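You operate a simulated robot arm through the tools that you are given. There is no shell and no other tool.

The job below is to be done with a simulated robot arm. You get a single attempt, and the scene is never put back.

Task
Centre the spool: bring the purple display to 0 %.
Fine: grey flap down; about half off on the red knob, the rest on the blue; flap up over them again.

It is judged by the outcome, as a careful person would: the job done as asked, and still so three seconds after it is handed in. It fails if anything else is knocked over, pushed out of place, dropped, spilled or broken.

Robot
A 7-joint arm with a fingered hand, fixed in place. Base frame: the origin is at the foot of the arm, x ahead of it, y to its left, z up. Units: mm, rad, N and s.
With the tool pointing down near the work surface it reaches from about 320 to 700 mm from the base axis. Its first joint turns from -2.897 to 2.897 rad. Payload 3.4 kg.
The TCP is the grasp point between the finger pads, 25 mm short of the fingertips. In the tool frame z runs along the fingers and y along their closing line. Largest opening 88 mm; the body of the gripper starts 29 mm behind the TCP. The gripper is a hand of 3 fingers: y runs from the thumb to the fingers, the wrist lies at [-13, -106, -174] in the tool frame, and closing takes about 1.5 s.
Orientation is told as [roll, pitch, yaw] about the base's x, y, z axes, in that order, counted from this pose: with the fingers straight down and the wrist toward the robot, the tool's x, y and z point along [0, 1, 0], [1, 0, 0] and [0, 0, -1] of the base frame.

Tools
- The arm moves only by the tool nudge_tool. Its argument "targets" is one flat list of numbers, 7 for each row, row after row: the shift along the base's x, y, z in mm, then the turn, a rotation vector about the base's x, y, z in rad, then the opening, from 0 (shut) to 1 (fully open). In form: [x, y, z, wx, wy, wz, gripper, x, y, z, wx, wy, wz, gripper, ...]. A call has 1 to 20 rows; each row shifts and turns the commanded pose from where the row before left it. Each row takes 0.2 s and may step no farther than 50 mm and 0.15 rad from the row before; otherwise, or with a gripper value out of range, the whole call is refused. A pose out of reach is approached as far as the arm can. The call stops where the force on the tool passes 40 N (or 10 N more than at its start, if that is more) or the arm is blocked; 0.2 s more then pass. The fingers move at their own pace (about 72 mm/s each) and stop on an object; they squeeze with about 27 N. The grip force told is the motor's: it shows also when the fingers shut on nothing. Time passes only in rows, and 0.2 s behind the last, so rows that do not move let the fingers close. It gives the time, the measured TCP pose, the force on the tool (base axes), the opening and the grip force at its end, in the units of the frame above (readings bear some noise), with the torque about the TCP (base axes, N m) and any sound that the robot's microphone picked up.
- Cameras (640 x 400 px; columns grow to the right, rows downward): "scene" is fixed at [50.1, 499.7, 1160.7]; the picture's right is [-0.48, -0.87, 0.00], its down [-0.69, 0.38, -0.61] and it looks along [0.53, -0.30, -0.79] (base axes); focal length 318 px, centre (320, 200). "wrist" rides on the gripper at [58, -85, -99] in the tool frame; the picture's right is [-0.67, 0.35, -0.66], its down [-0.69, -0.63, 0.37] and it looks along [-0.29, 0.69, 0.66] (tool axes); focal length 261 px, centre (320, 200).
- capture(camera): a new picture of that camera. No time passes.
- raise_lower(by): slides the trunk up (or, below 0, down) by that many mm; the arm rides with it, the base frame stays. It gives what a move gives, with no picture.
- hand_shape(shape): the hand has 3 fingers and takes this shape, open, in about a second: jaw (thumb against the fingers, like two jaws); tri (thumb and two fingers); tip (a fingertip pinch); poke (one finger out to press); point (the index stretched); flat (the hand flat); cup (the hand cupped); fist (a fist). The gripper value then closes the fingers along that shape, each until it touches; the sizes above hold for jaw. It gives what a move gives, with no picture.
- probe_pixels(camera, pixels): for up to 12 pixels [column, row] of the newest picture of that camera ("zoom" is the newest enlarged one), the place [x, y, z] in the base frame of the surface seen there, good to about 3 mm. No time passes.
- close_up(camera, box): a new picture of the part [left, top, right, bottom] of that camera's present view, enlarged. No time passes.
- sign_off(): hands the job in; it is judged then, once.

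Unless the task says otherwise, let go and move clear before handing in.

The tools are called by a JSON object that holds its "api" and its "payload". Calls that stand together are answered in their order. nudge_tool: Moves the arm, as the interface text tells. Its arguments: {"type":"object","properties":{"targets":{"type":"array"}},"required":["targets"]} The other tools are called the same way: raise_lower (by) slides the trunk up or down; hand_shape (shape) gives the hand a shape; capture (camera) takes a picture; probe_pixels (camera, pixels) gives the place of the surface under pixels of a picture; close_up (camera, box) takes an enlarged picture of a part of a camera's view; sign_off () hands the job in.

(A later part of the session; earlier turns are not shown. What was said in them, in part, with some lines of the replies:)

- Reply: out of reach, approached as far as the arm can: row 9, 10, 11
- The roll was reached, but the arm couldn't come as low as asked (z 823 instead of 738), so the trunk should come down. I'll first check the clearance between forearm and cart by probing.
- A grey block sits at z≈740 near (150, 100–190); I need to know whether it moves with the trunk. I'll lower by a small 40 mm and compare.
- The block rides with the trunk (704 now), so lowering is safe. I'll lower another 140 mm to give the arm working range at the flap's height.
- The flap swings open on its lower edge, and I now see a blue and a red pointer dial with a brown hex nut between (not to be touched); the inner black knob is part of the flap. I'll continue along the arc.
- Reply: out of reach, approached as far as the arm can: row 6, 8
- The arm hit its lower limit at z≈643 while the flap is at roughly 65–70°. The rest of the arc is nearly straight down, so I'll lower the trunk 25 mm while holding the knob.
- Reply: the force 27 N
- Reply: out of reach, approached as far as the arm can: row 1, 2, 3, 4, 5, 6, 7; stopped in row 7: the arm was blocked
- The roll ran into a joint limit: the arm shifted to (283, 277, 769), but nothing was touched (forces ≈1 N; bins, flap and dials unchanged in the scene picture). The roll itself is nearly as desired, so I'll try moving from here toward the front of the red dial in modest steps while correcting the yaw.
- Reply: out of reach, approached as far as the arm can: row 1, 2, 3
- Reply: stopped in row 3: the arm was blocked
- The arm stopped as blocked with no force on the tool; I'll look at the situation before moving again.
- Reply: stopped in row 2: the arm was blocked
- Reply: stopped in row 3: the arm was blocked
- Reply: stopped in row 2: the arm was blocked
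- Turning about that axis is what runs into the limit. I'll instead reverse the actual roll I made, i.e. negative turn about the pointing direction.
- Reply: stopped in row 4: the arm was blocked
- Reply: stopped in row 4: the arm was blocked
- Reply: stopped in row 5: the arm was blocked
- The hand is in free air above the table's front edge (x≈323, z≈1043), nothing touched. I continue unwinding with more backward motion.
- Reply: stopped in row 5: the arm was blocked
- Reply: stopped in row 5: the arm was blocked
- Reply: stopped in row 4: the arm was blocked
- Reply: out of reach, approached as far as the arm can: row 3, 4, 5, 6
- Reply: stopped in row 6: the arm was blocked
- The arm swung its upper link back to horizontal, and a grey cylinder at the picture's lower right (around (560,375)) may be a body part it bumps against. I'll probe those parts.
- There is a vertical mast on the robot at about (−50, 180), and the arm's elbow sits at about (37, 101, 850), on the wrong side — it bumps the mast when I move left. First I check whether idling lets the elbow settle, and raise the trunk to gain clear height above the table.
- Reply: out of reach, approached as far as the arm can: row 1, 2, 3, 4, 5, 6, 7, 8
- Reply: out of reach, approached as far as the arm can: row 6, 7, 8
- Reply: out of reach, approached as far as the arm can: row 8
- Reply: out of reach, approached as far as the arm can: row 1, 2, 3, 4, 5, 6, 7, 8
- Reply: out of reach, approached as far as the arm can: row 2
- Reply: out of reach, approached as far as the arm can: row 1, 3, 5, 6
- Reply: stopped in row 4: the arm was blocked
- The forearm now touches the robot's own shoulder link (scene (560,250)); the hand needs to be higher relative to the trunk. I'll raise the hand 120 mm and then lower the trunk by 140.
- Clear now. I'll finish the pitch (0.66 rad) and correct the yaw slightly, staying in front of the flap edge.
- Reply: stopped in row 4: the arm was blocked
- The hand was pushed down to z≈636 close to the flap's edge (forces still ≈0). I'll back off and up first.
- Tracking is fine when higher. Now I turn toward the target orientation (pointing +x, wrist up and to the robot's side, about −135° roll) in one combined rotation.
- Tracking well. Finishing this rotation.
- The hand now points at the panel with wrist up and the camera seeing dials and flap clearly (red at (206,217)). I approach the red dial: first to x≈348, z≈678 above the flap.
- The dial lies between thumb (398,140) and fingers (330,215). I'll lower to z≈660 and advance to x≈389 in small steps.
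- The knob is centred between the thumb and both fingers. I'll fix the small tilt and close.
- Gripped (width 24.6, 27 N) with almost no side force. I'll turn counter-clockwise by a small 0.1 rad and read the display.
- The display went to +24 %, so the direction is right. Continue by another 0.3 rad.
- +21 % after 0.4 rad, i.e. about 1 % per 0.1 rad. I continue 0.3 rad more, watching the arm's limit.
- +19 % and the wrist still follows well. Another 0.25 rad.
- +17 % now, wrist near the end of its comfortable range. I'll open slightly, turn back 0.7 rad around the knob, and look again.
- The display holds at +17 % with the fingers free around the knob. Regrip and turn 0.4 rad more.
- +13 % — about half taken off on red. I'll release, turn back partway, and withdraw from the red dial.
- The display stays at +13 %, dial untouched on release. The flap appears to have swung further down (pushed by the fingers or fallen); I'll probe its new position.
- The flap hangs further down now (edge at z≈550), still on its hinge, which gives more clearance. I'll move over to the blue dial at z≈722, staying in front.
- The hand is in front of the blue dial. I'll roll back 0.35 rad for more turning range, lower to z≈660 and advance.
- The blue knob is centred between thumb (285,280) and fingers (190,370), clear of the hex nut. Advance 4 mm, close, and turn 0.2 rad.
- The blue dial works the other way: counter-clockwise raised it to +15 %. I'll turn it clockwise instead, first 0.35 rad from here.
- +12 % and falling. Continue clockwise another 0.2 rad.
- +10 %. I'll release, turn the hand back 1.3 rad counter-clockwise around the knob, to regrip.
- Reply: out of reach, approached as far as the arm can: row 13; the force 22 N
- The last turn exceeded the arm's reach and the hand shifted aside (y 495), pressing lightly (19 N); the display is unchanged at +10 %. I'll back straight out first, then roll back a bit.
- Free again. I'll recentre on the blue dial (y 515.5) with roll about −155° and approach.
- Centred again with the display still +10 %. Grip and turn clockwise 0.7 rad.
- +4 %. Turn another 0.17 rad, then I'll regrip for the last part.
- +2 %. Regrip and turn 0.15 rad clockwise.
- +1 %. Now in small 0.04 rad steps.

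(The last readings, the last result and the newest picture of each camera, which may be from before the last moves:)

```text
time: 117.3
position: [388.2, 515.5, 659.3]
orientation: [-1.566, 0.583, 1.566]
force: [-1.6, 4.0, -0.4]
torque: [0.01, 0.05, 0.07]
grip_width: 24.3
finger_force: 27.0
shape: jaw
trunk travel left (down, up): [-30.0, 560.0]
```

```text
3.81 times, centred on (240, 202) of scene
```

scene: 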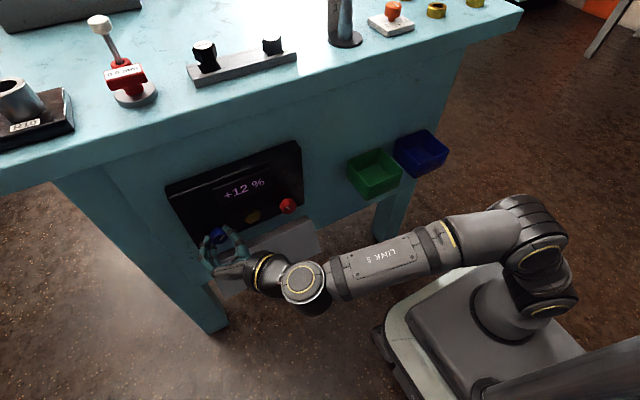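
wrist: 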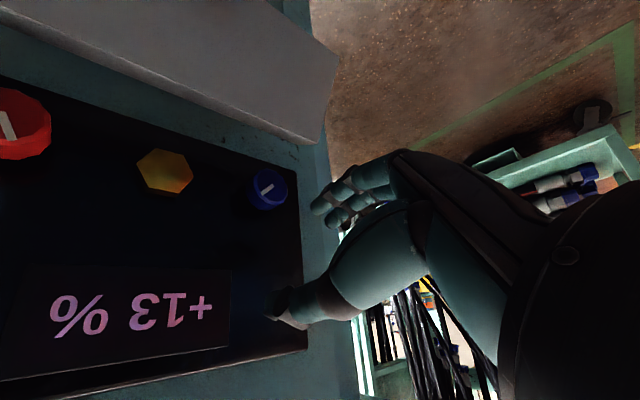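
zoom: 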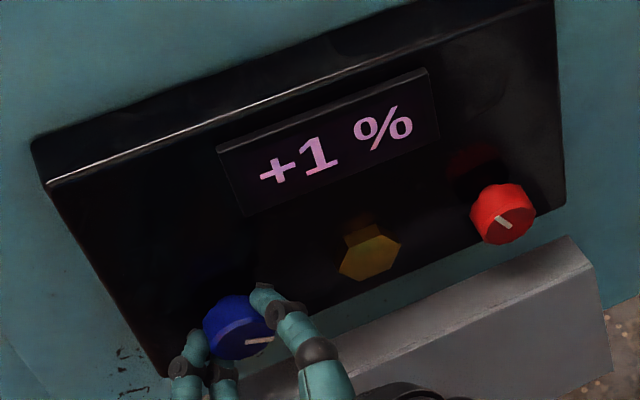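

Still +1 %; another 0.04 rad.

{"api": "nudge_tool", "payload": {"targets": [0, 0, 0, 0.04, 0, 0, 0, 0, 0, 0, 0, 0, 0, 0]}}

{"api": "close_up", "payload": {"camera": "scene", "box": [180, 150, 300, 255]}}

```text
time: 117.9
position: [388.6, 514.4, 658.7]
orientation: [-1.565, 0.543, 1.565]
force: [-2.6, 5.0, -1.3]
torque: [-0.02, 0.03, 0.12]
grip_width: 24.4
finger_force: 26.8
shape: jaw
trunk travel left (down, up): [-30.0, 560.0]
```

```text
3.81 times, centred on (240, 202) of scene
```

zoom: 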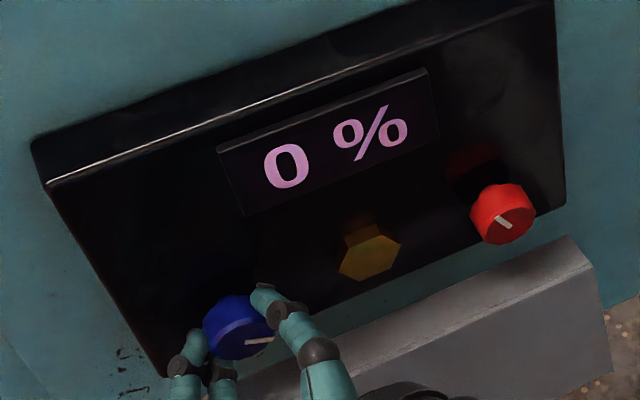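

The display reads 0 %. I'll add 0.03 rad to sit nearer the middle of the zero band, then read again.

{"api": "nudge_tool", "payload": {"targets": [0, 0, 0, 0.03, 0, 0, 0, 0, 0, 0, 0, 0, 0, 0]}}

{"api": "close_up", "payload": {"camera": "scene", "box": [180, 150, 300, 255]}}

```text
time: 118.5
position: [389.8, 515.0, 658.9]
orientation: [-1.566, 0.513, 1.564]
force: [-3.8, 4.6, 0.1]
torque: [-0.02, 0.02, 0.16]
grip_width: 24.7
finger_force: 26.9
shape: jaw
trunk travel left (down, up): [-30.0, 560.0]
```

```text
3.81 times, centred on (240, 202) of scene
```

zoom: 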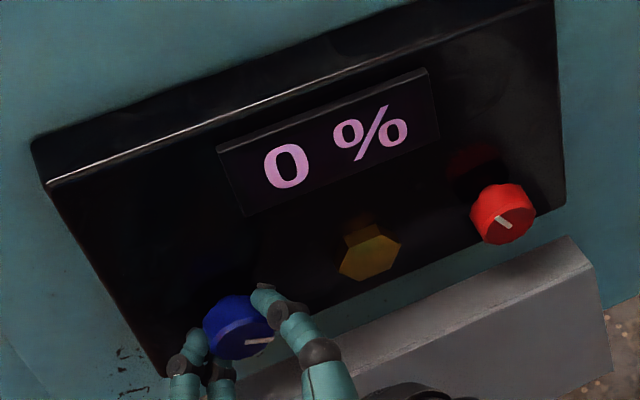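

0 % holds. Release, withdraw straight back, and check.

{"api": "nudge_tool", "payload": {"targets": [0, 0, 0, 0, 0, 0, 0.52, 0, 0, 0, 0, 0, 0, 0.52, 0, 0, 0, 0, 0, 0, 0.55, -12, 0, 0, 0, 0, 0, 0.55, -15, 0, 1, 0, 0, 0, 0.55, -15, 0, 5, 0, 0, 0, 0.55, -20, 0, 10, 0, 0, 0, 0.55, -20, 0, 15, 0, 0, 0, 0.55, -20, 0, 15, 0, 0, 0, 0.55]}}

{"api": "capture", "payload": {"camera": "scene"}}

{"api": "close_up", "payload": {"camera": "scene", "box": [160, 140, 340, 300]}}

{"api": "capture", "payload": {"camera": "wrist"}}

```text
time: 120.5
position: [285.4, 514.4, 706.1]
orientation: [-1.566, 0.512, 1.563]
force: [-0.3, 0.2, -0.4]
torque: [0.01, -0.04, 0.04]
grip_width: 48.0
finger_force: 0.1
shape: jaw
trunk travel left (down, up): [-30.0, 560.0]
```

```text
taken
```

scene: 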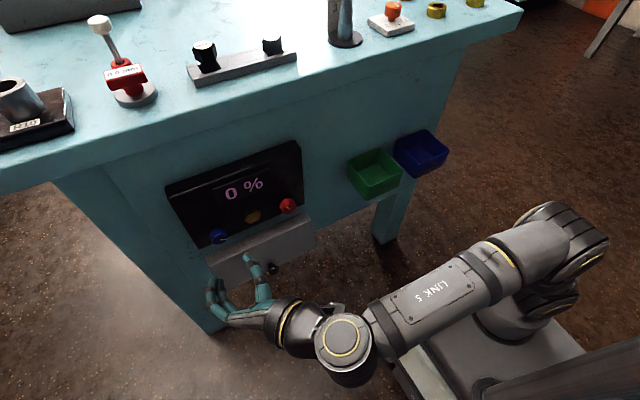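

```text
2.50 times, centred on (250, 220) of scene
```

zoom: 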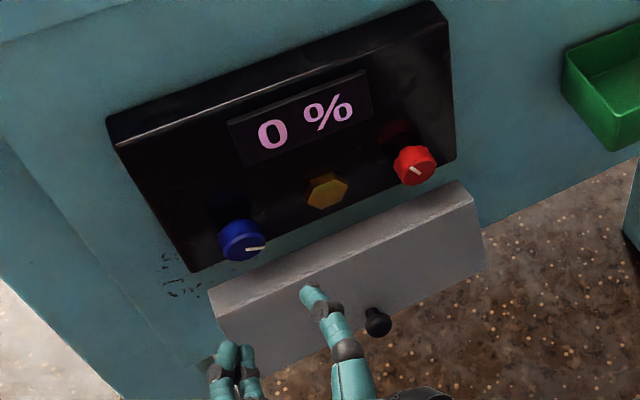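

```text
taken
```

wrist: 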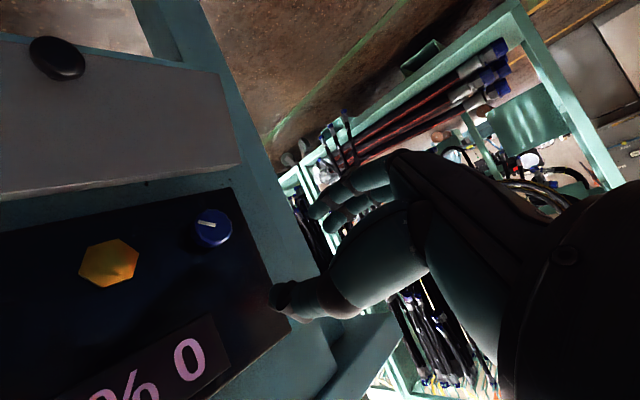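

0 % stays after releasing. Next the flap: it hangs nearly straight down (edge at about (343, z 550)), so I'll close the fingers into a bundle, go below its edge on the left (y≈508, away from its knobs), and lift it up and shut. First back off, roll, and descend.

{"api": "nudge_tool", "payload": {"targets": [-12, 0, 0, -0.09, 0, 0, 0.3, -12, 0, -10, -0.09, 0, 0, 0, -11, -2, -20, -0.09, 0, 0, 0, 0, -2, -25, -0.09, 0, 0, 0, 0, -2, -25, -0.09, 0, 0, 0, 0, 0, -25, -0.09, 0, 0, 0, 0, 0, -25, 0, 0, 0, 0]}}

{"api": "capture", "payload": {"camera": "scene"}}

{"api": "capture", "payload": {"camera": "wrist"}}

```text
time: 122.1
position: [251.4, 508.4, 575.8]
orientation: [-1.574, 1.055, 1.555]
force: [0.4, 0.2, 0.4]
torque: [0.0, 0.0, -0.01]
grip_width: 0.1
finger_force: 27.0
shape: jaw
trunk travel left (down, up): [-30.0, 560.0]
```

```text
taken
```

scene: 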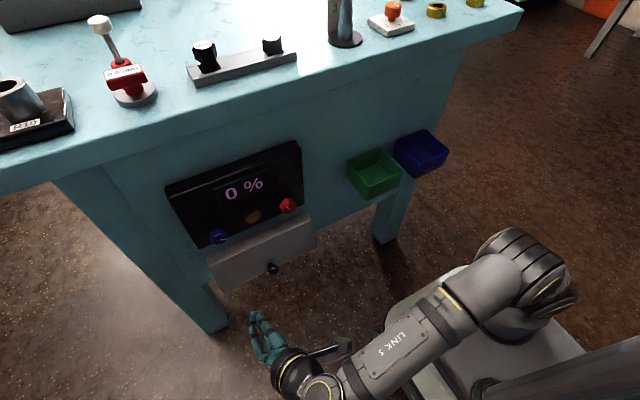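

```text
taken
```

wrist: 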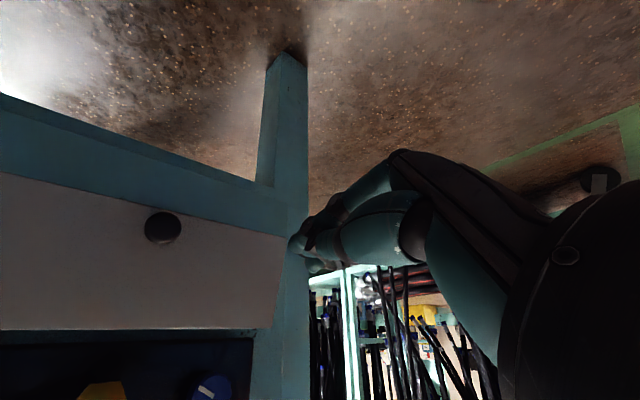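

The hand is below now at z≈576 and tracking well. I'll probe the flap's edges precisely.

{"api": "close_up", "payload": {"camera": "scene", "box": [190, 200, 330, 340]}}

{"api": "probe_pixels", "payload": {"camera": "scene", "pixels": [[222, 290], [250, 282], [313, 246], [208, 256], [312, 228], [270, 267], [255, 312], [265, 345], [240, 270], [216, 275], [250, 330], [262, 318]]}}

{"api": "probe_pixels", "payload": {"camera": "wrist", "pixels": [[150, 200], [260, 230], [162, 228], [60, 185], [285, 235], [100, 325], [230, 200], [50, 130]]}}

```text
2.86 times, centred on (260, 270) of scene
```

zoom: 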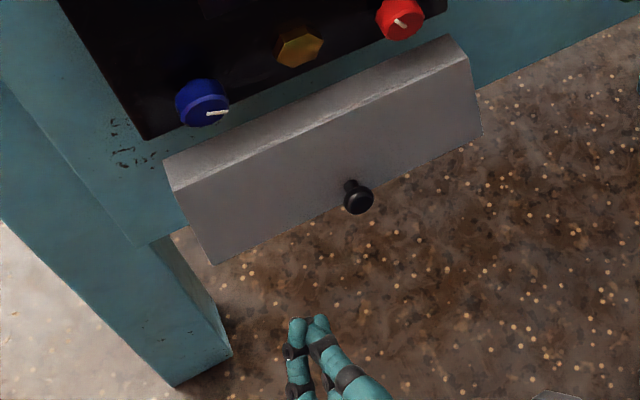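

```text
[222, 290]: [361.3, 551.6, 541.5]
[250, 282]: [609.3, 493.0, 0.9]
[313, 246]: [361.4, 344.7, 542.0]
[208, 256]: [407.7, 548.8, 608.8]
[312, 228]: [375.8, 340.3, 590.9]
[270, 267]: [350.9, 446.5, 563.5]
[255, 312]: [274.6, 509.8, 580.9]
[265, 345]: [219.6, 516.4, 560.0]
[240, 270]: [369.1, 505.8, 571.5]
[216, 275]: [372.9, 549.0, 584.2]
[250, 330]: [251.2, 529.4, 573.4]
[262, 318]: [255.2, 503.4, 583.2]
```

```text
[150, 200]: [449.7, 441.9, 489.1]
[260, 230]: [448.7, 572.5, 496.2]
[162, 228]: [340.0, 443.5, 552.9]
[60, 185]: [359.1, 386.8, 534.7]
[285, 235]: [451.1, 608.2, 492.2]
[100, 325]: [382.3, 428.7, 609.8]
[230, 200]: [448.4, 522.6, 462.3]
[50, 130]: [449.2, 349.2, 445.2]
```

The flap hangs almost vertical now (edge (361, z 542)) with its inner knob facing the robot at about (344, 445, 557). I'll grip that knob to lift the flap; first lower the trunk 30 mm for elbow room and align the hand.

{"api": "raise_lower", "payload": {"by": -30}}

{"api": "nudge_tool", "payload": {"targets": [0, -12, 2, 0.1, 0, 0, 0.5, 0, -13, 2, 0.1, 0, 0, 0.5, 0, -13, 2, 0.1, 0, 0, 0.5, 0, -13, 2, 0.1, 0, 0, 0.5, 0, -12, 2, 0.1, 0, 0, 0.5, 15, 0, 0, 0, 0, 0, 0.5, 15, 0, 0, 0, 0, 0, 0.5]}}

{"api": "close_up", "payload": {"camera": "scene", "box": [190, 200, 350, 340]}}

{"api": "capture", "payload": {"camera": "wrist"}}

```text
time: 122.8
position: [252.1, 509.4, 545.2]
orientation: [-1.574, 1.054, 1.556]
force: [-0.5, 0.2, -0.2]
torque: [0.0, 0.04, 0.0]
grip_width: 0.2
finger_force: 27.1
shape: jaw
trunk travel left (down, up): [0.0, 590.0]
```

```text
time: 124.4
position: [282.1, 447.0, 555.1]
orientation: [-1.565, 0.554, 1.563]
force: [-0.3, 0.0, -0.3]
torque: [0.01, -0.02, 0.01]
grip_width: 43.9
finger_force: 0.0
shape: jaw
trunk travel left (down, up): [0.0, 590.0]
```

```text
2.86 times, centred on (270, 270) of scene
```

zoom: 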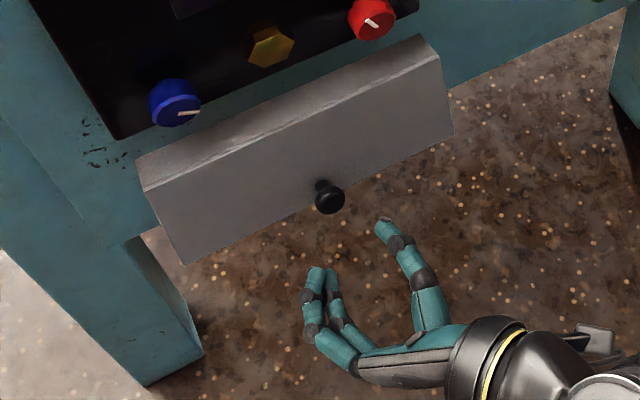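

```text
taken
```

wrist: 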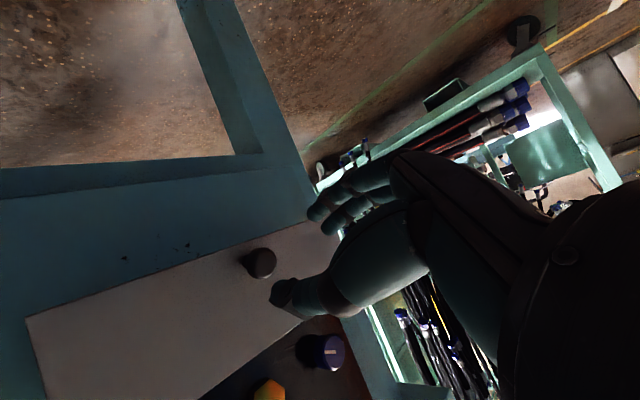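

The knob is straight ahead, between thumb and fingers. A quick probe of the knob's present place, then approach.

{"api": "probe_pixels", "payload": {"camera": "zoom", "pixels": [[330, 190], [332, 205], [320, 183], [345, 200], [330, 212], [330, 160], [300, 215]]}}

{"api": "probe_pixels", "payload": {"camera": "wrist", "pixels": [[262, 263], [250, 260], [272, 270], [262, 250], [262, 275]]}}

```text
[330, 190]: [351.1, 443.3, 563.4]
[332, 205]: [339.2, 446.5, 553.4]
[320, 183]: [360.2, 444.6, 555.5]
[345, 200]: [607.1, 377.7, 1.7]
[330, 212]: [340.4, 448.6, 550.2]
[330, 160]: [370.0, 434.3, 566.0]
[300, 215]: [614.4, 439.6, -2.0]
```

```text
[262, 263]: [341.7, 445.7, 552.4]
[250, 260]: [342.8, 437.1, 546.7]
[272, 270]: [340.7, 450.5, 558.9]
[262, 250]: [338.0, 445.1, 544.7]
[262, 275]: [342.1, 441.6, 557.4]
```

Knob centre is about (347, 445, 553). I'll advance to x≈334 and close on it.

{"api": "nudge_tool", "payload": {"targets": [18, -1, -1, 0, 0, 0, 0.5, 18, -1, -1, 0, 0, 0, 0.5, 16, 0, 0, 0, 0, 0, 0.5, 0, 0, 0, 0, 0, 0, 0, 0, 0, 0, 0, 0, 0, 0, 0, 0, 0, 0, 0, 0, 0, 0, 0, 0, 0, 0, 0, 0]}}

{"api": "close_up", "payload": {"camera": "scene", "box": [190, 200, 350, 340]}}

```text
time: 126.0
position: [336.5, 442.9, 554.9]
orientation: [-1.569, 0.55, 1.558]
force: [7.4, -8.1, 10.7]
torque: [-0.02, -0.14, -0.12]
grip_width: 9.1
finger_force: 27.3
shape: jaw
trunk travel left (down, up): [0.0, 590.0]
```

```text
2.86 times, centred on (270, 270) of scene
```

zoom: 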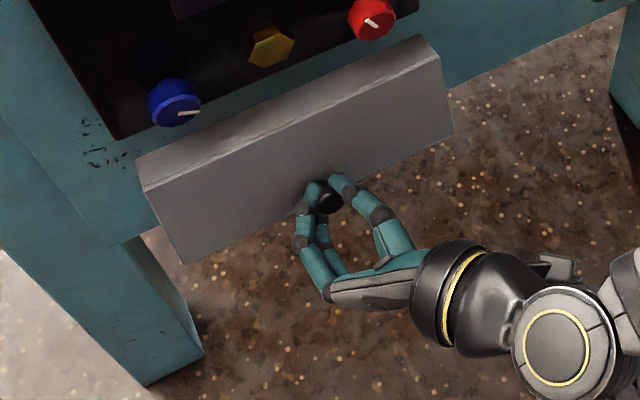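

The knob is held. I'll pull it outward and up along the arc about the hinge, first part.

{"api": "nudge_tool", "payload": {"targets": [-3.8, 0, 2.1, 0, 0, 0, 0, -3.8, 0, 2.1, 0, 0, 0, 0, -3.6, 0, 2.5, 0, 0, 0, 0, -3.6, 0, 2.6, 0, 0, 0, 0, -3.2, 0, 2.9, 0, 0, 0, 0, -3.2, 0, 3, 0, 0, 0, 0, -2.9, 0, 3.3, 0, 0, 0, 0, -2.8, 0, 3.3, 0, 0, 0, 0]}}

{"api": "close_up", "payload": {"camera": "scene", "box": [190, 200, 350, 340]}}

```text
time: 127.8
position: [308.4, 443.9, 576.1]
orientation: [-1.565, 0.554, 1.565]
force: [20.4, -4.5, 6.8]
torque: [0.04, 0.34, -0.04]
grip_width: 6.4
finger_force: 26.9
shape: jaw
trunk travel left (down, up): [0.0, 590.0]
```

```text
2.86 times, centred on (270, 270) of scene
```

zoom: 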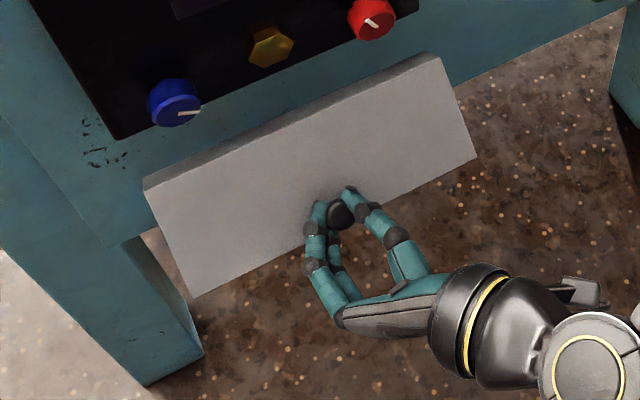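

The flap is rising. Continue along the arc.

{"api": "nudge_tool", "payload": {"targets": [-2, 0, 3.6, 0, 0, 0, 0, -2, 0, 3.7, 0, 0, 0, 0, -1.8, 0, 3.9, 0, 0, 0, 0, -1.8, 0, 3.9, 0, 0, 0, 0, -1.4, 0, 4.1, 0, 0, 0, 0, -1.4, 0, 4.1, 0, 0, 0, 0, -0.9, 0, 4.2, 0, 0, 0, 0, -0.9, 0, 4.2, 0, 0, 0, 0]}}

{"api": "close_up", "payload": {"camera": "scene", "box": [190, 200, 350, 340]}}

```text
time: 129.6
position: [298.6, 444.3, 606.9]
orientation: [-1.564, 0.557, 1.563]
force: [26.5, -1.7, -0.7]
torque: [0.01, 0.2, 0.16]
grip_width: 6.4
finger_force: 26.4
shape: jaw
trunk travel left (down, up): [0.0, 590.0]
```

```text
2.86 times, centred on (270, 270) of scene
```

zoom: 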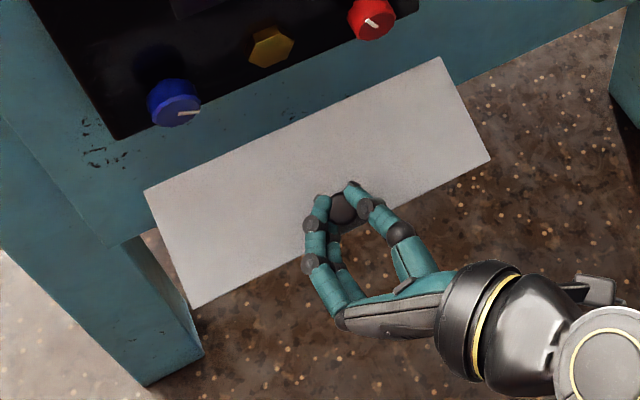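

Nearly horizontal now. I continue up past horizontal, tilting the hand slightly downward along with the flap.

{"api": "nudge_tool", "payload": {"targets": [0.5, 0, 4.2, 0, 0.04, 0, 0, 0.6, 0, 4.3, 0, 0.04, 0, 0, 0.8, 0, 4.3, 0, 0.04, 0, 0, 1, 0, 4.2, 0, 0.04, 0, 0, 1.3, 0, 4.2, 0, 0.04, 0, 0, 1.5, 0, 4.1, 0, 0.04, 0, 0, 1.8, 0, 4, 0, 0.04, 0, 0, 2, 0, 3.9, 0, 0.04, 0, 0]}}

{"api": "close_up", "payload": {"camera": "scene", "box": [190, 180, 350, 320]}}

{"api": "capture", "payload": {"camera": "wrist"}}

```text
time: 131.4
position: [304.4, 443.6, 640.6]
orientation: [-1.193, 0.524, 1.755]
force: [4.3, -8.5, -2.2]
torque: [-0.01, 0.05, -0.06]
grip_width: 7.1
finger_force: 26.9
shape: jaw
trunk travel left (down, up): [0.0, 590.0]
```

```text
2.86 times, centred on (270, 250) of scene
```

zoom: 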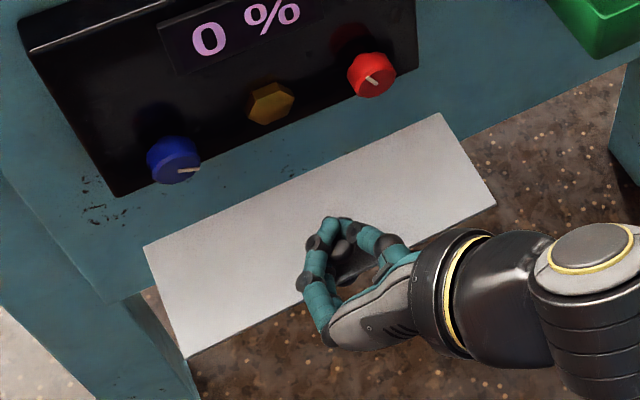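

```text
taken
```

wrist: 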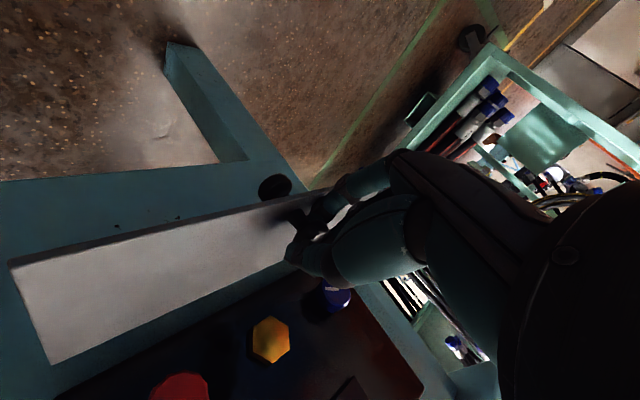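

The flap is around horizontal, held by the fingers. I'll probe its edge height to know the angle.

{"api": "probe_pixels", "payload": {"camera": "zoom", "pixels": [[188, 352], [490, 205], [440, 118], [150, 248], [230, 290], [430, 170], [345, 265], [330, 222]]}}

```text
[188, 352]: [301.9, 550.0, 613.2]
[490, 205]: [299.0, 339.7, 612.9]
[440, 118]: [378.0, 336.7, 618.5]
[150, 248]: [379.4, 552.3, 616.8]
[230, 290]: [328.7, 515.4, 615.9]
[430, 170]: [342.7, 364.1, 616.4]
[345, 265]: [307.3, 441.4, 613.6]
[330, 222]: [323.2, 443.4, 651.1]
```

The flap is horizontal (edge z≈613, hinge at (378, 617)). I'll raise it another 30° by rotating the hand rigidly about the hinge.

{"api": "nudge_tool", "payload": {"targets": [1.4, 0, 3.9, 0, 0.052, 0, 0, 1.5, 0, 3.7, 0, 0.052, 0, 0, 1.8, 0, 3.7, 0, 0.052, 0, 0, 1.9, 0, 3.6, 0, 0.052, 0, 0, 2.2, 0, 3.5, 0, 0.052, 0, 0, 2.3, 0, 3.3, 0, 0.052, 0, 0, 2.4, 0, 3.3, 0, 0.052, 0, 0, 2.7, 0, 3.1, 0, 0.052, 0, 0, 2.8, 0, 2.9, 0, 0.052, 0, 0, 2.9, 0, 2.8, 0, 0.052, 0, 0]}}

{"api": "close_up", "payload": {"camera": "scene", "box": [190, 180, 350, 320]}}

```text
time: 133.6
position: [326.9, 442.6, 673.2]
orientation: [-0.642, 0.362, 1.998]
force: [9.0, -11.8, -8.8]
torque: [-0.18, -0.1, -0.05]
grip_width: 6.9
finger_force: 27.3
shape: jaw
trunk travel left (down, up): [0.0, 590.0]
```

```text
2.86 times, centred on (270, 250) of scene
```

zoom: 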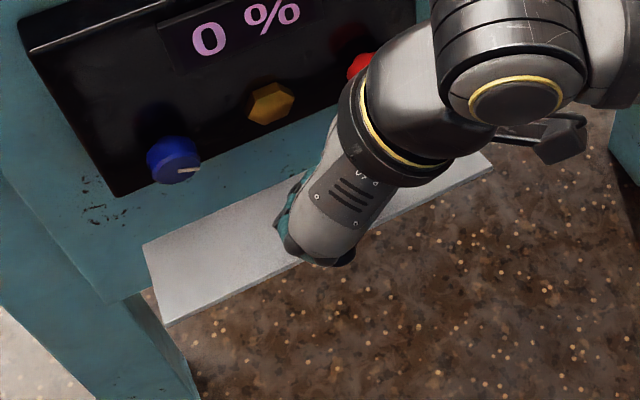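

The flap is about 35° above horizontal. A further 15° in the same way, then I'll check.

{"api": "nudge_tool", "payload": {"targets": [3.1, 0, 2.7, 0, 0.052, 0, 0, 3.3, 0, 2.4, 0, 0.052, 0, 0, 3.3, 0, 2.3, 0, 0.052, 0, 0, 3.5, 0, 2.2, 0, 0.052, 0, 0, 3.6, 0, 1.9, 0, 0.052, 0, 0]}}

{"api": "close_up", "payload": {"camera": "scene", "box": [170, 140, 350, 300]}}

{"api": "capture", "payload": {"camera": "wrist"}}

```text
time: 134.8
position: [343.2, 443.3, 686.2]
orientation: [-0.399, 0.247, 2.073]
force: [4.4, -11.1, -8.7]
torque: [-0.16, -0.06, -0.02]
grip_width: 6.9
finger_force: 26.7
shape: jaw
trunk travel left (down, up): [0.0, 590.0]
```

```text
2.50 times, centred on (260, 220) of scene
```

zoom: 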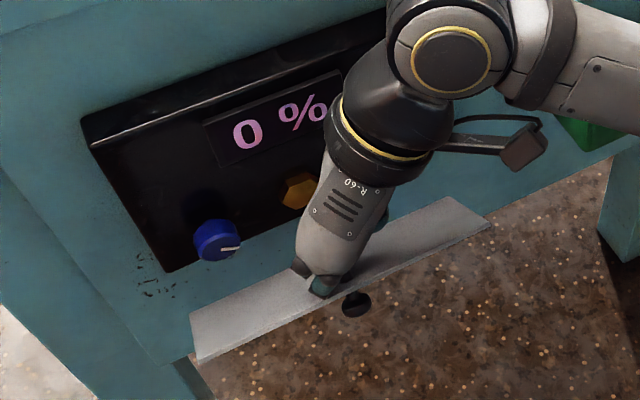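

```text
taken
```

wrist: 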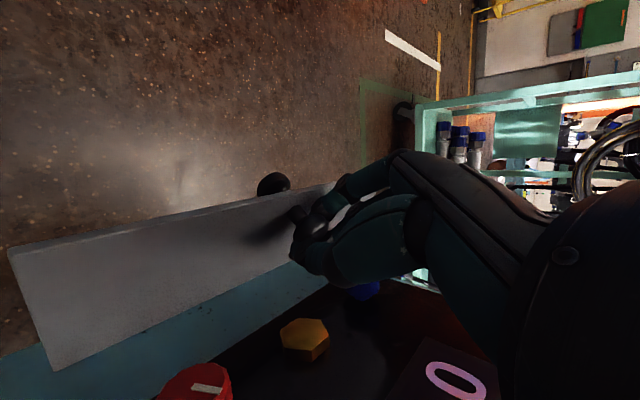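

The flap is about 45° open now with the inner knob still held. I'll carry the knob further along its arc without tilting the hand (to keep the wrist off the table edge), to about 15° from closed.

{"api": "nudge_tool", "payload": {"targets": [4.3, 0, 1.7, 0, 0, 0, 0, 4.3, 0, 1.7, 0, 0, 0, 0, 4.4, 0, 1.6, 0, 0, 0, 0, 4.4, 0, 1.2, 0, 0, 0, 0, 4.5, 0, 1, 0, 0, 0, 0]}}

{"api": "close_up", "payload": {"camera": "scene", "box": [170, 140, 350, 300]}}

```text
time: 136.0
position: [359.5, 442.9, 689.9]
orientation: [-0.402, 0.246, 2.074]
force: [2.2, 2.3, -3.7]
torque: [-0.02, -0.04, 0.02]
grip_width: 6.6
finger_force: 27.1
shape: jaw
out of reach, approached as far as the arm can: row 5
trunk travel left (down, up): [0.0, 590.0]
```

```text
2.50 times, centred on (260, 220) of scene
```

zoom: 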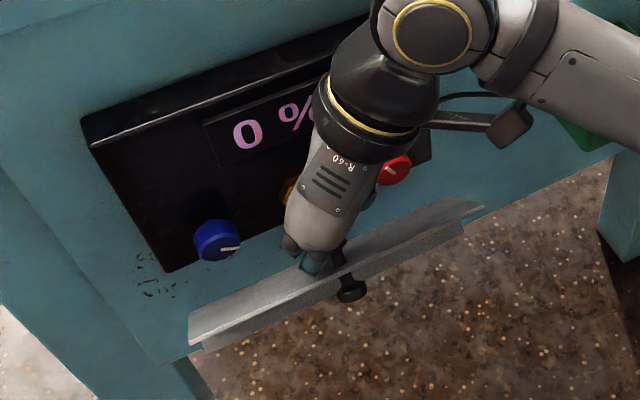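

The flap is about 30° from closed; the arm is at its upward reach with the trunk low. I'll open the fingers a little and slide out along the flap's plane, then see whether the flap stays.

{"api": "nudge_tool", "payload": {"targets": [0, 0, 0, 0, 0, 0, 0.33, 0, 0, 0, 0, 0, 0, 0.33, 0, 0, 0, 0, 0, 0, 0.33]}}

{"api": "close_up", "payload": {"camera": "scene", "box": [170, 140, 350, 300]}}

{"api": "close_up", "payload": {"camera": "wrist", "box": [180, 130, 440, 330]}}

```text
time: 136.8
position: [360.9, 442.0, 688.8]
orientation: [-0.402, 0.248, 2.073]
force: [-0.2, -0.9, 0.5]
torque: [-0.03, -0.01, -0.02]
grip_width: 28.3
finger_force: 0.1
shape: jaw
trunk travel left (down, up): [0.0, 590.0]
```

```text
2.50 times, centred on (260, 220) of scene
```

zoom: 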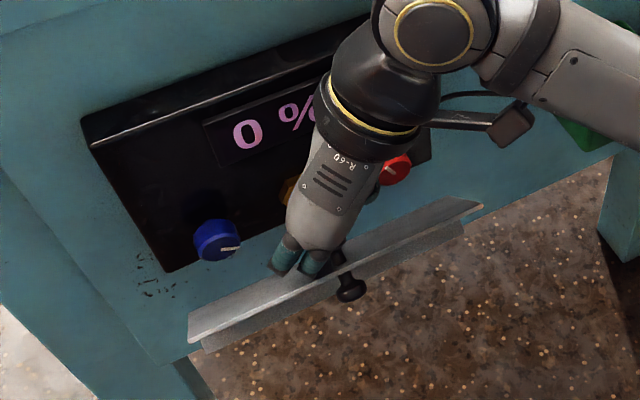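

```text
2.00 times, centred on (310, 230) of wrist
```

zoom: 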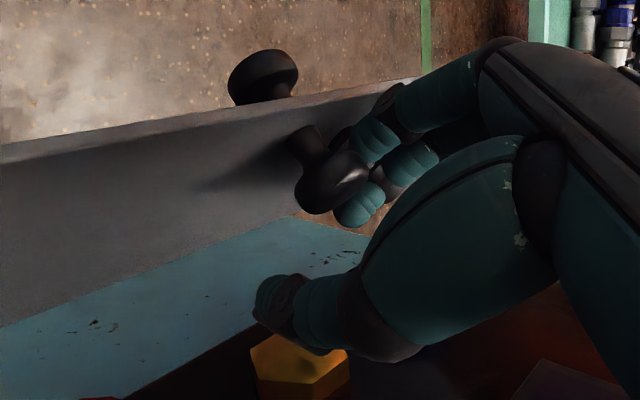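

The flap holds still on its own friction. I'll slide the hand out upward along the flap's plane.

{"api": "nudge_tool", "payload": {"targets": [-3.5, 0, 7, 0, 0, 0, 0.33, -3.5, 0, 7, 0, 0, 0, 0.33, -3.5, 0, 7, 0, 0, 0, 0.33, -3.5, 0, 7, 0, 0, 0, 0.33]}}

{"api": "close_up", "payload": {"camera": "scene", "box": [170, 140, 350, 300]}}

{"api": "capture", "payload": {"camera": "wrist"}}

```text
time: 137.8
position: [339.3, 436.6, 710.7]
orientation: [-0.402, 0.248, 2.072]
force: [-0.1, -0.6, -1.2]
torque: [-0.01, 0.05, 0.02]
grip_width: 28.8
finger_force: 0.0
shape: jaw
out of reach, approached as far as the arm can: row 2, 4
trunk travel left (down, up): [0.0, 590.0]
```

```text
2.50 times, centred on (260, 220) of scene
```

zoom: 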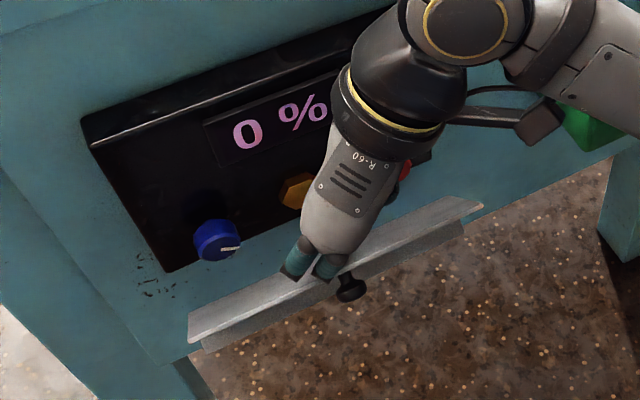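

```text
taken
```

wrist: 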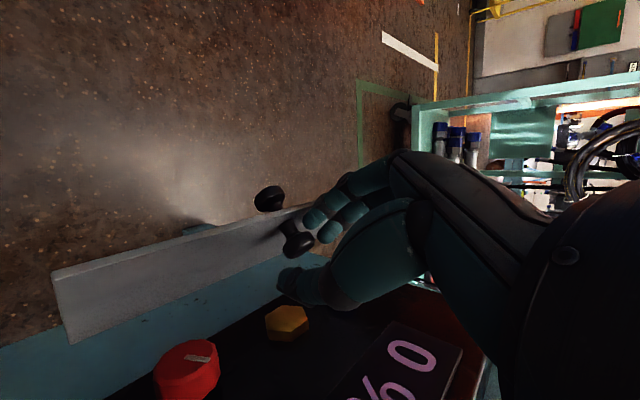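

The knob is now nearly out from between the fingers, but the arm can't go higher with the trunk fully down. I'll raise the trunk 60 mm to lift the hand clear straight up.

{"api": "raise_lower", "payload": {"by": 60}}

{"api": "close_up", "payload": {"camera": "scene", "box": [170, 140, 350, 300]}}

{"api": "capture", "payload": {"camera": "wrist"}}

```text
time: 138.8
position: [339.9, 435.9, 770.0]
orientation: [-0.4, 0.248, 2.07]
force: [-0.5, -0.6, 0.0]
torque: [0.0, 0.0, -0.04]
grip_width: 28.6
finger_force: 0.0
shape: jaw
trunk travel left (down, up): [-60.0, 530.0]
```

```text
2.50 times, centred on (260, 220) of scene
```

zoom: 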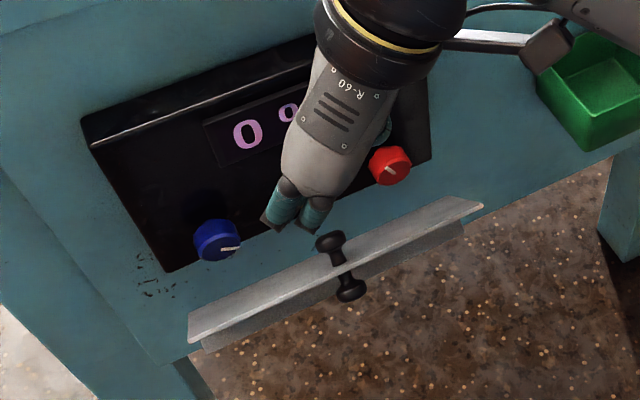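

```text
taken
```

wrist: 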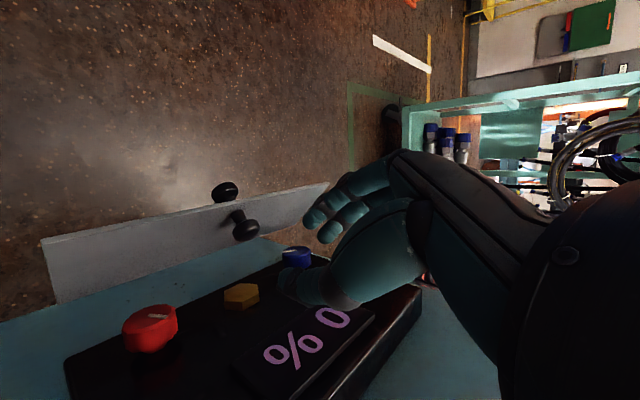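

Clear of the flap; it stays about 30° open. I'll move the hand back in front of it, close the fingers, and come down to push it shut from outside at y≈480.

{"api": "nudge_tool", "payload": {"targets": [-18, 0, 0, 0, 0, 0, 0.2, -18, 0, 0, 0, 0, 0, 0, -18, 0, 0, 0, 0, 0, 0, -18, 0, 0, 0, 0, 0, 0, -18, 4, -6, 0, 0, 0, 0, 0, 9, -16, 0, 0, 0, 0, 0, 9, -16, 0, 0, 0, 0, 0, 9, -16, 0, 0, 0, 0, 0, 9, -16, 0, 0, 0, 0]}}

{"api": "close_up", "payload": {"camera": "scene", "box": [170, 140, 370, 320]}}

{"api": "capture", "payload": {"camera": "wrist"}}

```text
time: 140.8
position: [248.1, 478.7, 699.5]
orientation: [-0.402, 0.248, 2.071]
force: [0.5, 0.1, -0.1]
torque: [0.01, 0.02, -0.02]
grip_width: 0.1
finger_force: 27.3
shape: jaw
trunk travel left (down, up): [-60.0, 530.0]
```

```text
2.22 times, centred on (270, 230) of scene
```

zoom: 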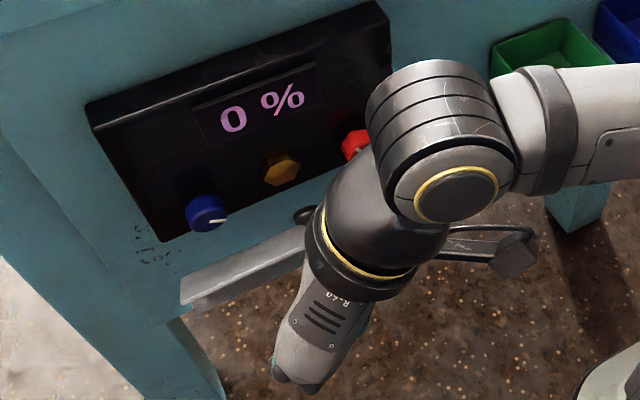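

```text
taken
```

wrist: 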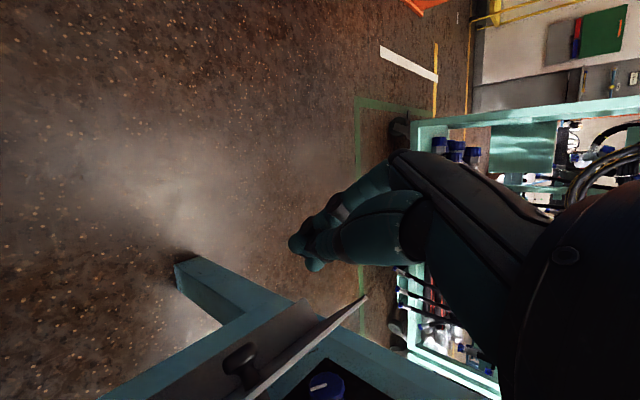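

I'm in front of the flap (z≈700). For a clean push I'll tilt the hand back to point at the panel (reverse the 1.1 rad pitch) at a safe distance.

{"api": "nudge_tool", "payload": {"targets": [-2, 1, 0, 0, -0.1375, 0, 0, -2, 1, 0, 0, -0.1375, 0, 0, -2, 1, 0, 0, -0.1375, 0, 0, -2, 1, 0, 0, -0.1375, 0, 0, 0, 1, 0, 0, -0.1375, 0, 0, 0, 1, 0, 0, -0.1375, 0, 0, 0, 1, 0, 0, -0.1375, 0, 0, 0, 1, 0, 0, -0.1375, 0, 0]}}

{"api": "close_up", "payload": {"camera": "scene", "box": [170, 140, 370, 320]}}

{"api": "capture", "payload": {"camera": "wrist"}}

```text
time: 142.6
position: [240.8, 484.0, 700.5]
orientation: [-1.57, 0.553, 1.562]
force: [-0.5, -0.2, 0.8]
torque: [0.04, -0.02, -0.04]
grip_width: 0.1
finger_force: 26.9
shape: jaw
trunk travel left (down, up): [-60.0, 530.0]
```

```text
2.22 times, centred on (270, 230) of scene
```

zoom: 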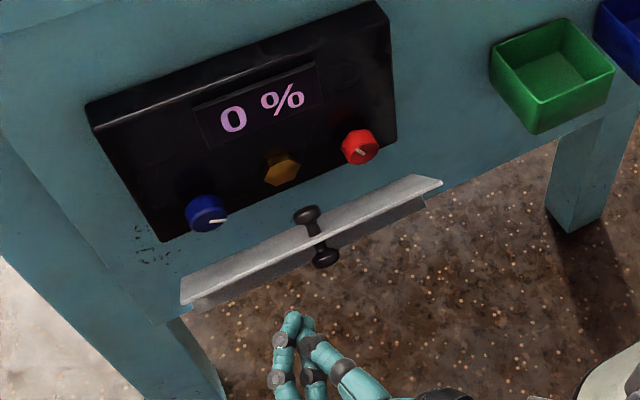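

```text
taken
```

wrist: 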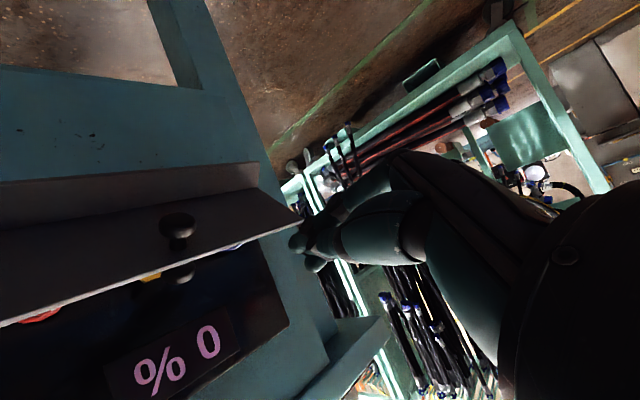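

Clear view: display 0 %, flap partly open. I'll probe the flap's edge and lower part to choose the contact height.

{"api": "probe_pixels", "payload": {"camera": "zoom", "pixels": [[190, 302], [440, 186], [265, 275], [270, 285], [400, 212], [325, 255], [307, 215], [230, 275]]}}

{"api": "probe_pixels", "payload": {"camera": "wrist", "pixels": [[100, 215], [200, 190], [100, 195], [250, 210], [180, 225], [60, 250], [295, 245]]}}

```text
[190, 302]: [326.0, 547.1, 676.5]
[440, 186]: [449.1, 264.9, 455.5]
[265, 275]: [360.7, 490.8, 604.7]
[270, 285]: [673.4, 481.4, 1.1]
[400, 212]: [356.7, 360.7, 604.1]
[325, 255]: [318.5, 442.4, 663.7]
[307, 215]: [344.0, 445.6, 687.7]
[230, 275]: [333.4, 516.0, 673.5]
```

```text
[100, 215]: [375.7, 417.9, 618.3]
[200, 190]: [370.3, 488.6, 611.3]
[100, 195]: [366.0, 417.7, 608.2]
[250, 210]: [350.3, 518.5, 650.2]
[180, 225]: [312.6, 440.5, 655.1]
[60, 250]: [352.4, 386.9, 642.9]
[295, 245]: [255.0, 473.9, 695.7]
```

The flap's top edge is at (327, z 676), about 40° open. I'll line up at y≈500, z≈665 (clear of the knob) and push slowly in +x.

{"api": "nudge_tool", "payload": {"targets": [10, 8, -17, 0, 0, 0, 0, 15, 8, -17, 0, 0, 0, 0, 20, 0, -1, 0, 0, 0, 0, 15, 0, 0, 0, 0, 0, 0, 10, 0, 0, 0, 0, 0, 0, 6, 0, 0, 0, 0, 0, 0, 5, 0, 0, 0, 0, 0, 0]}}

{"api": "close_up", "payload": {"camera": "scene", "box": [170, 140, 370, 320]}}

```text
time: 144.2
position: [325.1, 501.8, 665.2]
orientation: [-1.567, 0.554, 1.562]
force: [-0.6, 0.4, 0.2]
torque: [0.02, 0.01, 0.03]
grip_width: 0.0
finger_force: 27.0
shape: jaw
trunk travel left (down, up): [-60.0, 530.0]
```

```text
2.22 times, centred on (270, 230) of scene
```

zoom: 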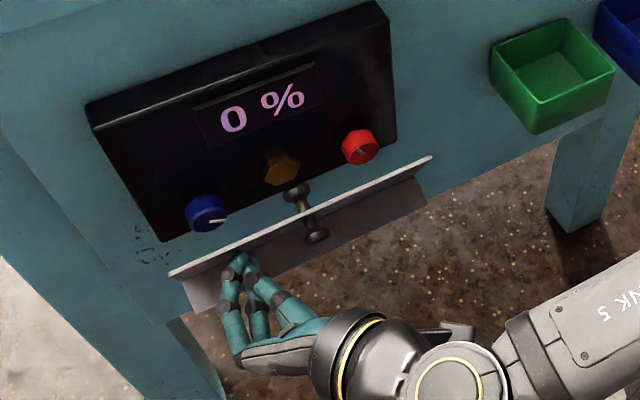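

The flap is moving closed with hardly any force. Continue pushing in small steps.

{"api": "nudge_tool", "payload": {"targets": [4, 0, 1, 0, 0, 0, 0, 4, 0, 1, 0, 0, 0, 0, 4, 0, 0, 0, 0, 0, 0, 4, 0, 0, 0, 0, 0, 0]}}

{"api": "close_up", "payload": {"camera": "scene", "box": [170, 140, 370, 320]}}

```text
time: 145.2
position: [338.5, 500.7, 668.6]
orientation: [-1.567, 0.553, 1.563]
force: [-0.5, -0.8, 0.2]
torque: [-0.01, -0.02, 0.02]
grip_width: 0.0
finger_force: 27.3
shape: jaw
trunk travel left (down, up): [-60.0, 530.0]
```

```text
2.22 times, centred on (270, 230) of scene
```

zoom: 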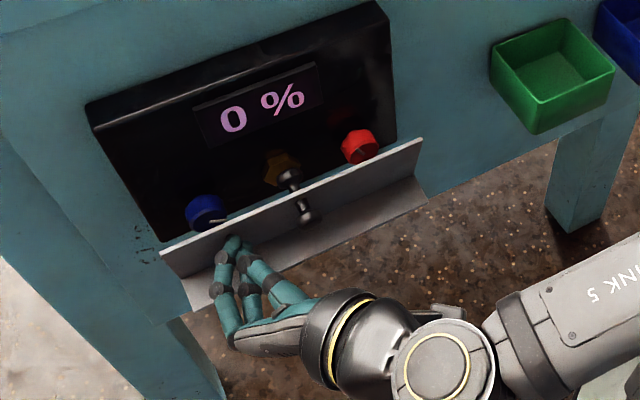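

Nearly closed. A few more small steps, watching for contact force.

{"api": "nudge_tool", "payload": {"targets": [3, 0, 0, 0, 0, 0, 0, 3, 0, 0, 0, 0, 0, 0, 3, 0, 0, 0, 0, 0, 0, 0, 0, 0, 0, 0, 0, 0]}}

{"api": "close_up", "payload": {"camera": "scene", "box": [150, 130, 342, 280]}}

```text
time: 146.2
position: [347.4, 501.2, 667.3]
orientation: [-1.567, 0.553, 1.562]
force: [0.0, -0.2, -0.5]
torque: [-0.01, 0.01, 0.01]
grip_width: 0.0
finger_force: 26.6
shape: jaw
trunk travel left (down, up): [-60.0, 530.0]
```

```text
2.67 times, centred on (246, 205) of scene
```

zoom: 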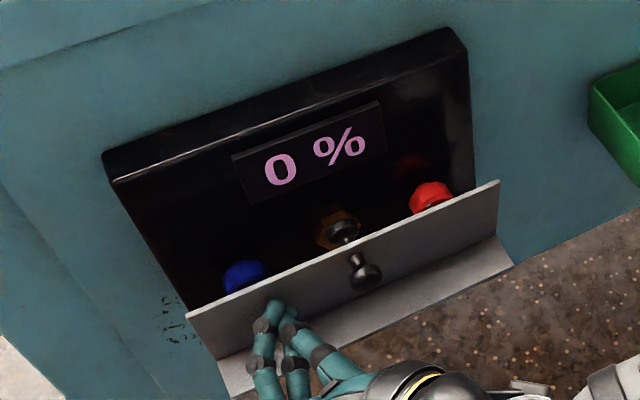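

Comparing with the first picture (flap corners at (184,303) and (493,172)), now (187,312) and (498,182) — a few degrees remain. Push 2 mm at a time.

{"api": "nudge_tool", "payload": {"targets": [2, 0, 0, 0, 0, 0, 0, 2, 0, 0, 0, 0, 0, 0, 0, 0, 0, 0, 0, 0, 0]}}

{"api": "close_up", "payload": {"camera": "scene", "box": [150, 130, 342, 280]}}

```text
time: 147.0
position: [352.6, 500.4, 668.4]
orientation: [-1.569, 0.552, 1.562]
force: [0.1, -0.4, 0.1]
torque: [0.0, 0.0, 0.0]
grip_width: 0.0
finger_force: 27.1
shape: jaw
trunk travel left (down, up): [-60.0, 530.0]
```

```text
2.67 times, centred on (246, 205) of scene
```

zoom: 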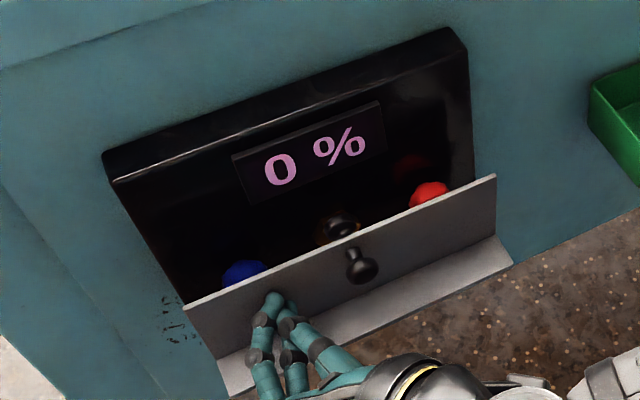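

Almost identical. Another 1–3 mm until the stop is felt.

{"api": "nudge_tool", "payload": {"targets": [1.5, 0, 0, 0, 0, 0, 0, 1.5, 0, 0, 0, 0, 0, 0, 0, 0, 0, 0, 0, 0, 0]}}

{"api": "close_up", "payload": {"camera": "scene", "box": [150, 130, 342, 280]}}

```text
time: 147.8
position: [353.6, 499.5, 667.6]
orientation: [-1.567, 0.554, 1.562]
force: [-2.5, 0.7, 1.1]
torque: [0.0, -0.03, 0.04]
grip_width: 0.0
finger_force: 27.0
shape: jaw
trunk travel left (down, up): [-60.0, 530.0]
```

```text
2.67 times, centred on (246, 205) of scene
```

zoom: 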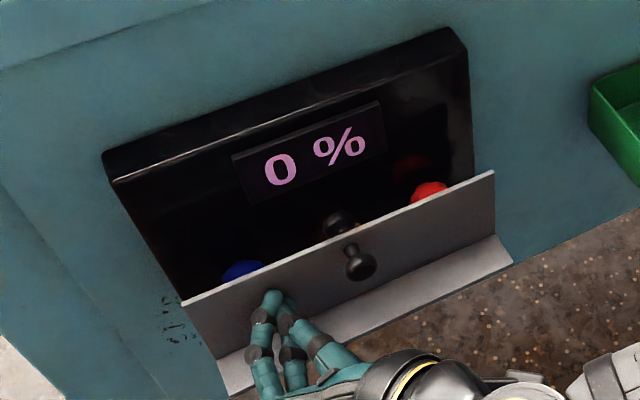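

The flap matches its original place (corners (183,303), (494,172)) and the stop is felt; the display reads 0 %. I withdraw straight back.

{"api": "nudge_tool", "payload": {"targets": [-5, 0, 0, 0, 0, 0, 0, -10, 0, 0, 0, 0, 0, 0, -20, 0, 0, 0, 0, 0, 0, -20, 0, 2, 0, 0, 0, 0, -20, 0, 5, 0, 0, 0, 0, -20, 0, 5, 0, 0, 0, 0, 0, 0, 0, 0, 0, 0, 0, 0, 0, 0, 0, 0, 0, 0, 0, 0, 0, 0, 0, 0, 0, 0, 0, 0, 0, 0, 0, 0]}}

{"api": "capture", "payload": {"camera": "scene"}}

{"api": "close_up", "payload": {"camera": "scene", "box": [150, 130, 342, 280]}}

```text
time: 150.0
position: [260.1, 500.6, 678.8]
orientation: [-1.568, 0.553, 1.562]
force: [-0.1, 0.3, 0.1]
torque: [0.01, -0.01, 0.0]
grip_width: 0.0
finger_force: 27.1
shape: jaw
trunk travel left (down, up): [-60.0, 530.0]
```

```text
taken
```

scene: 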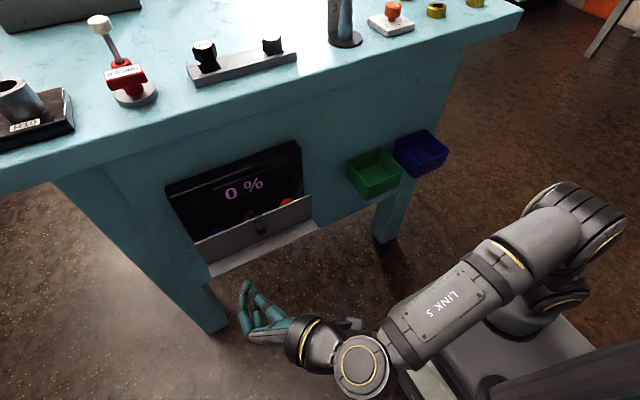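

```text
2.67 times, centred on (246, 205) of scene
```

zoom: 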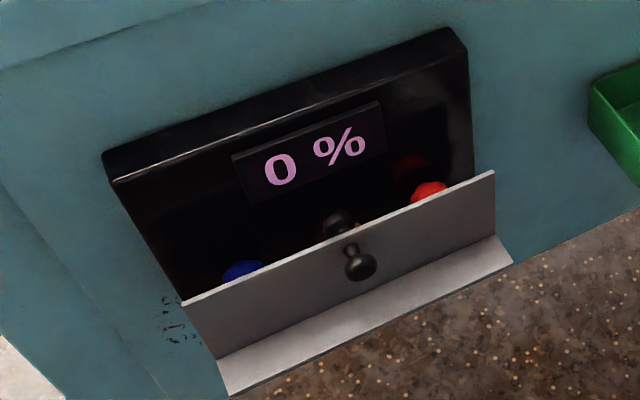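

Flap up, display 0 %, everything else in place. I'll wait about 3 s and confirm it stays.

{"api": "nudge_tool", "payload": {"targets": [0, 0, 0, 0, 0, 0, 0.3, 0, 0, 0, 0, 0, 0, 0.3, 0, 0, 0, 0, 0, 0, 0.3, 0, 0, 0, 0, 0, 0, 0.3, 0, 0, 0, 0, 0, 0, 0.3, 0, 0, 0, 0, 0, 0, 0.3, 0, 0, 0, 0, 0, 0, 0.3, 0, 0, 0, 0, 0, 0, 0.3, 0, 0, 0, 0, 0, 0, 0.3, 0, 0, 0, 0, 0, 0, 0.3, 0, 0, 0, 0, 0, 0, 0.3, 0, 0, 0, 0, 0, 0, 0.3, 0, 0, 0, 0, 0, 0, 0.3, 0, 0, 0, 0, 0, 0, 0.3, 0, 0, 0, 0, 0, 0, 0.3]}}

{"api": "close_up", "payload": {"camera": "scene", "box": [150, 130, 342, 280]}}

```text
time: 153.2
position: [260.2, 499.1, 679.8]
orientation: [-1.567, 0.552, 1.562]
force: [-0.2, -0.8, -0.4]
torque: [0.05, -0.02, -0.01]
grip_width: 26.4
finger_force: 0.1
shape: jaw
trunk travel left (down, up): [-60.0, 530.0]
```

```text
2.67 times, centred on (246, 205) of scene
```

zoom: 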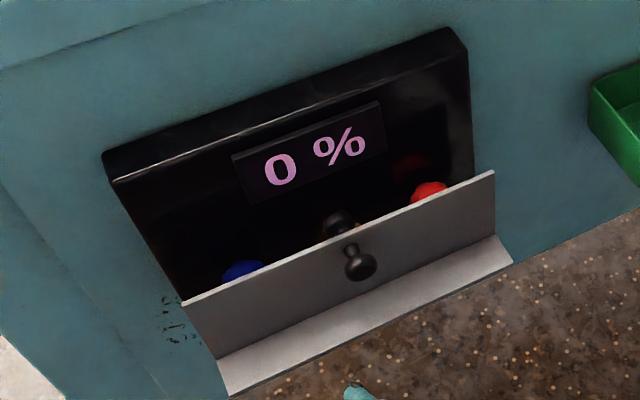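

After three more seconds the display still reads 0 % and the flap stands closed; the hand is free and clear. Handing in.

{"api": "sign_off", "payload": {}}

```text
The job is handed in.
```

The purple display reads 0 %, and the grey flap is back up over the knobs. Both were unchanged three seconds after the hand pulled clear, and I have signed the job off.

- **Red knob:** it took the display from +25 % to +13 %, about half.
- **Blue knob:** it took off the remaining 13 %. It turns the opposite way to the red one, so my first touch sent the display up to +15 % before I reversed.
- **Flap:** it was knocked past horizontal while I worked on the dials and hung almost straight down. I lifted it by its inner knob and pushed it shut to its original position.
- **Other objects:** I saw nothing else moved or touched in the last pictures. The brown hex nut between the dials was left alone.
- **Arm:** it reached its joint limits and pressed against the robot's own body several times while I repositioned it. No force showed at the tool during those stops.
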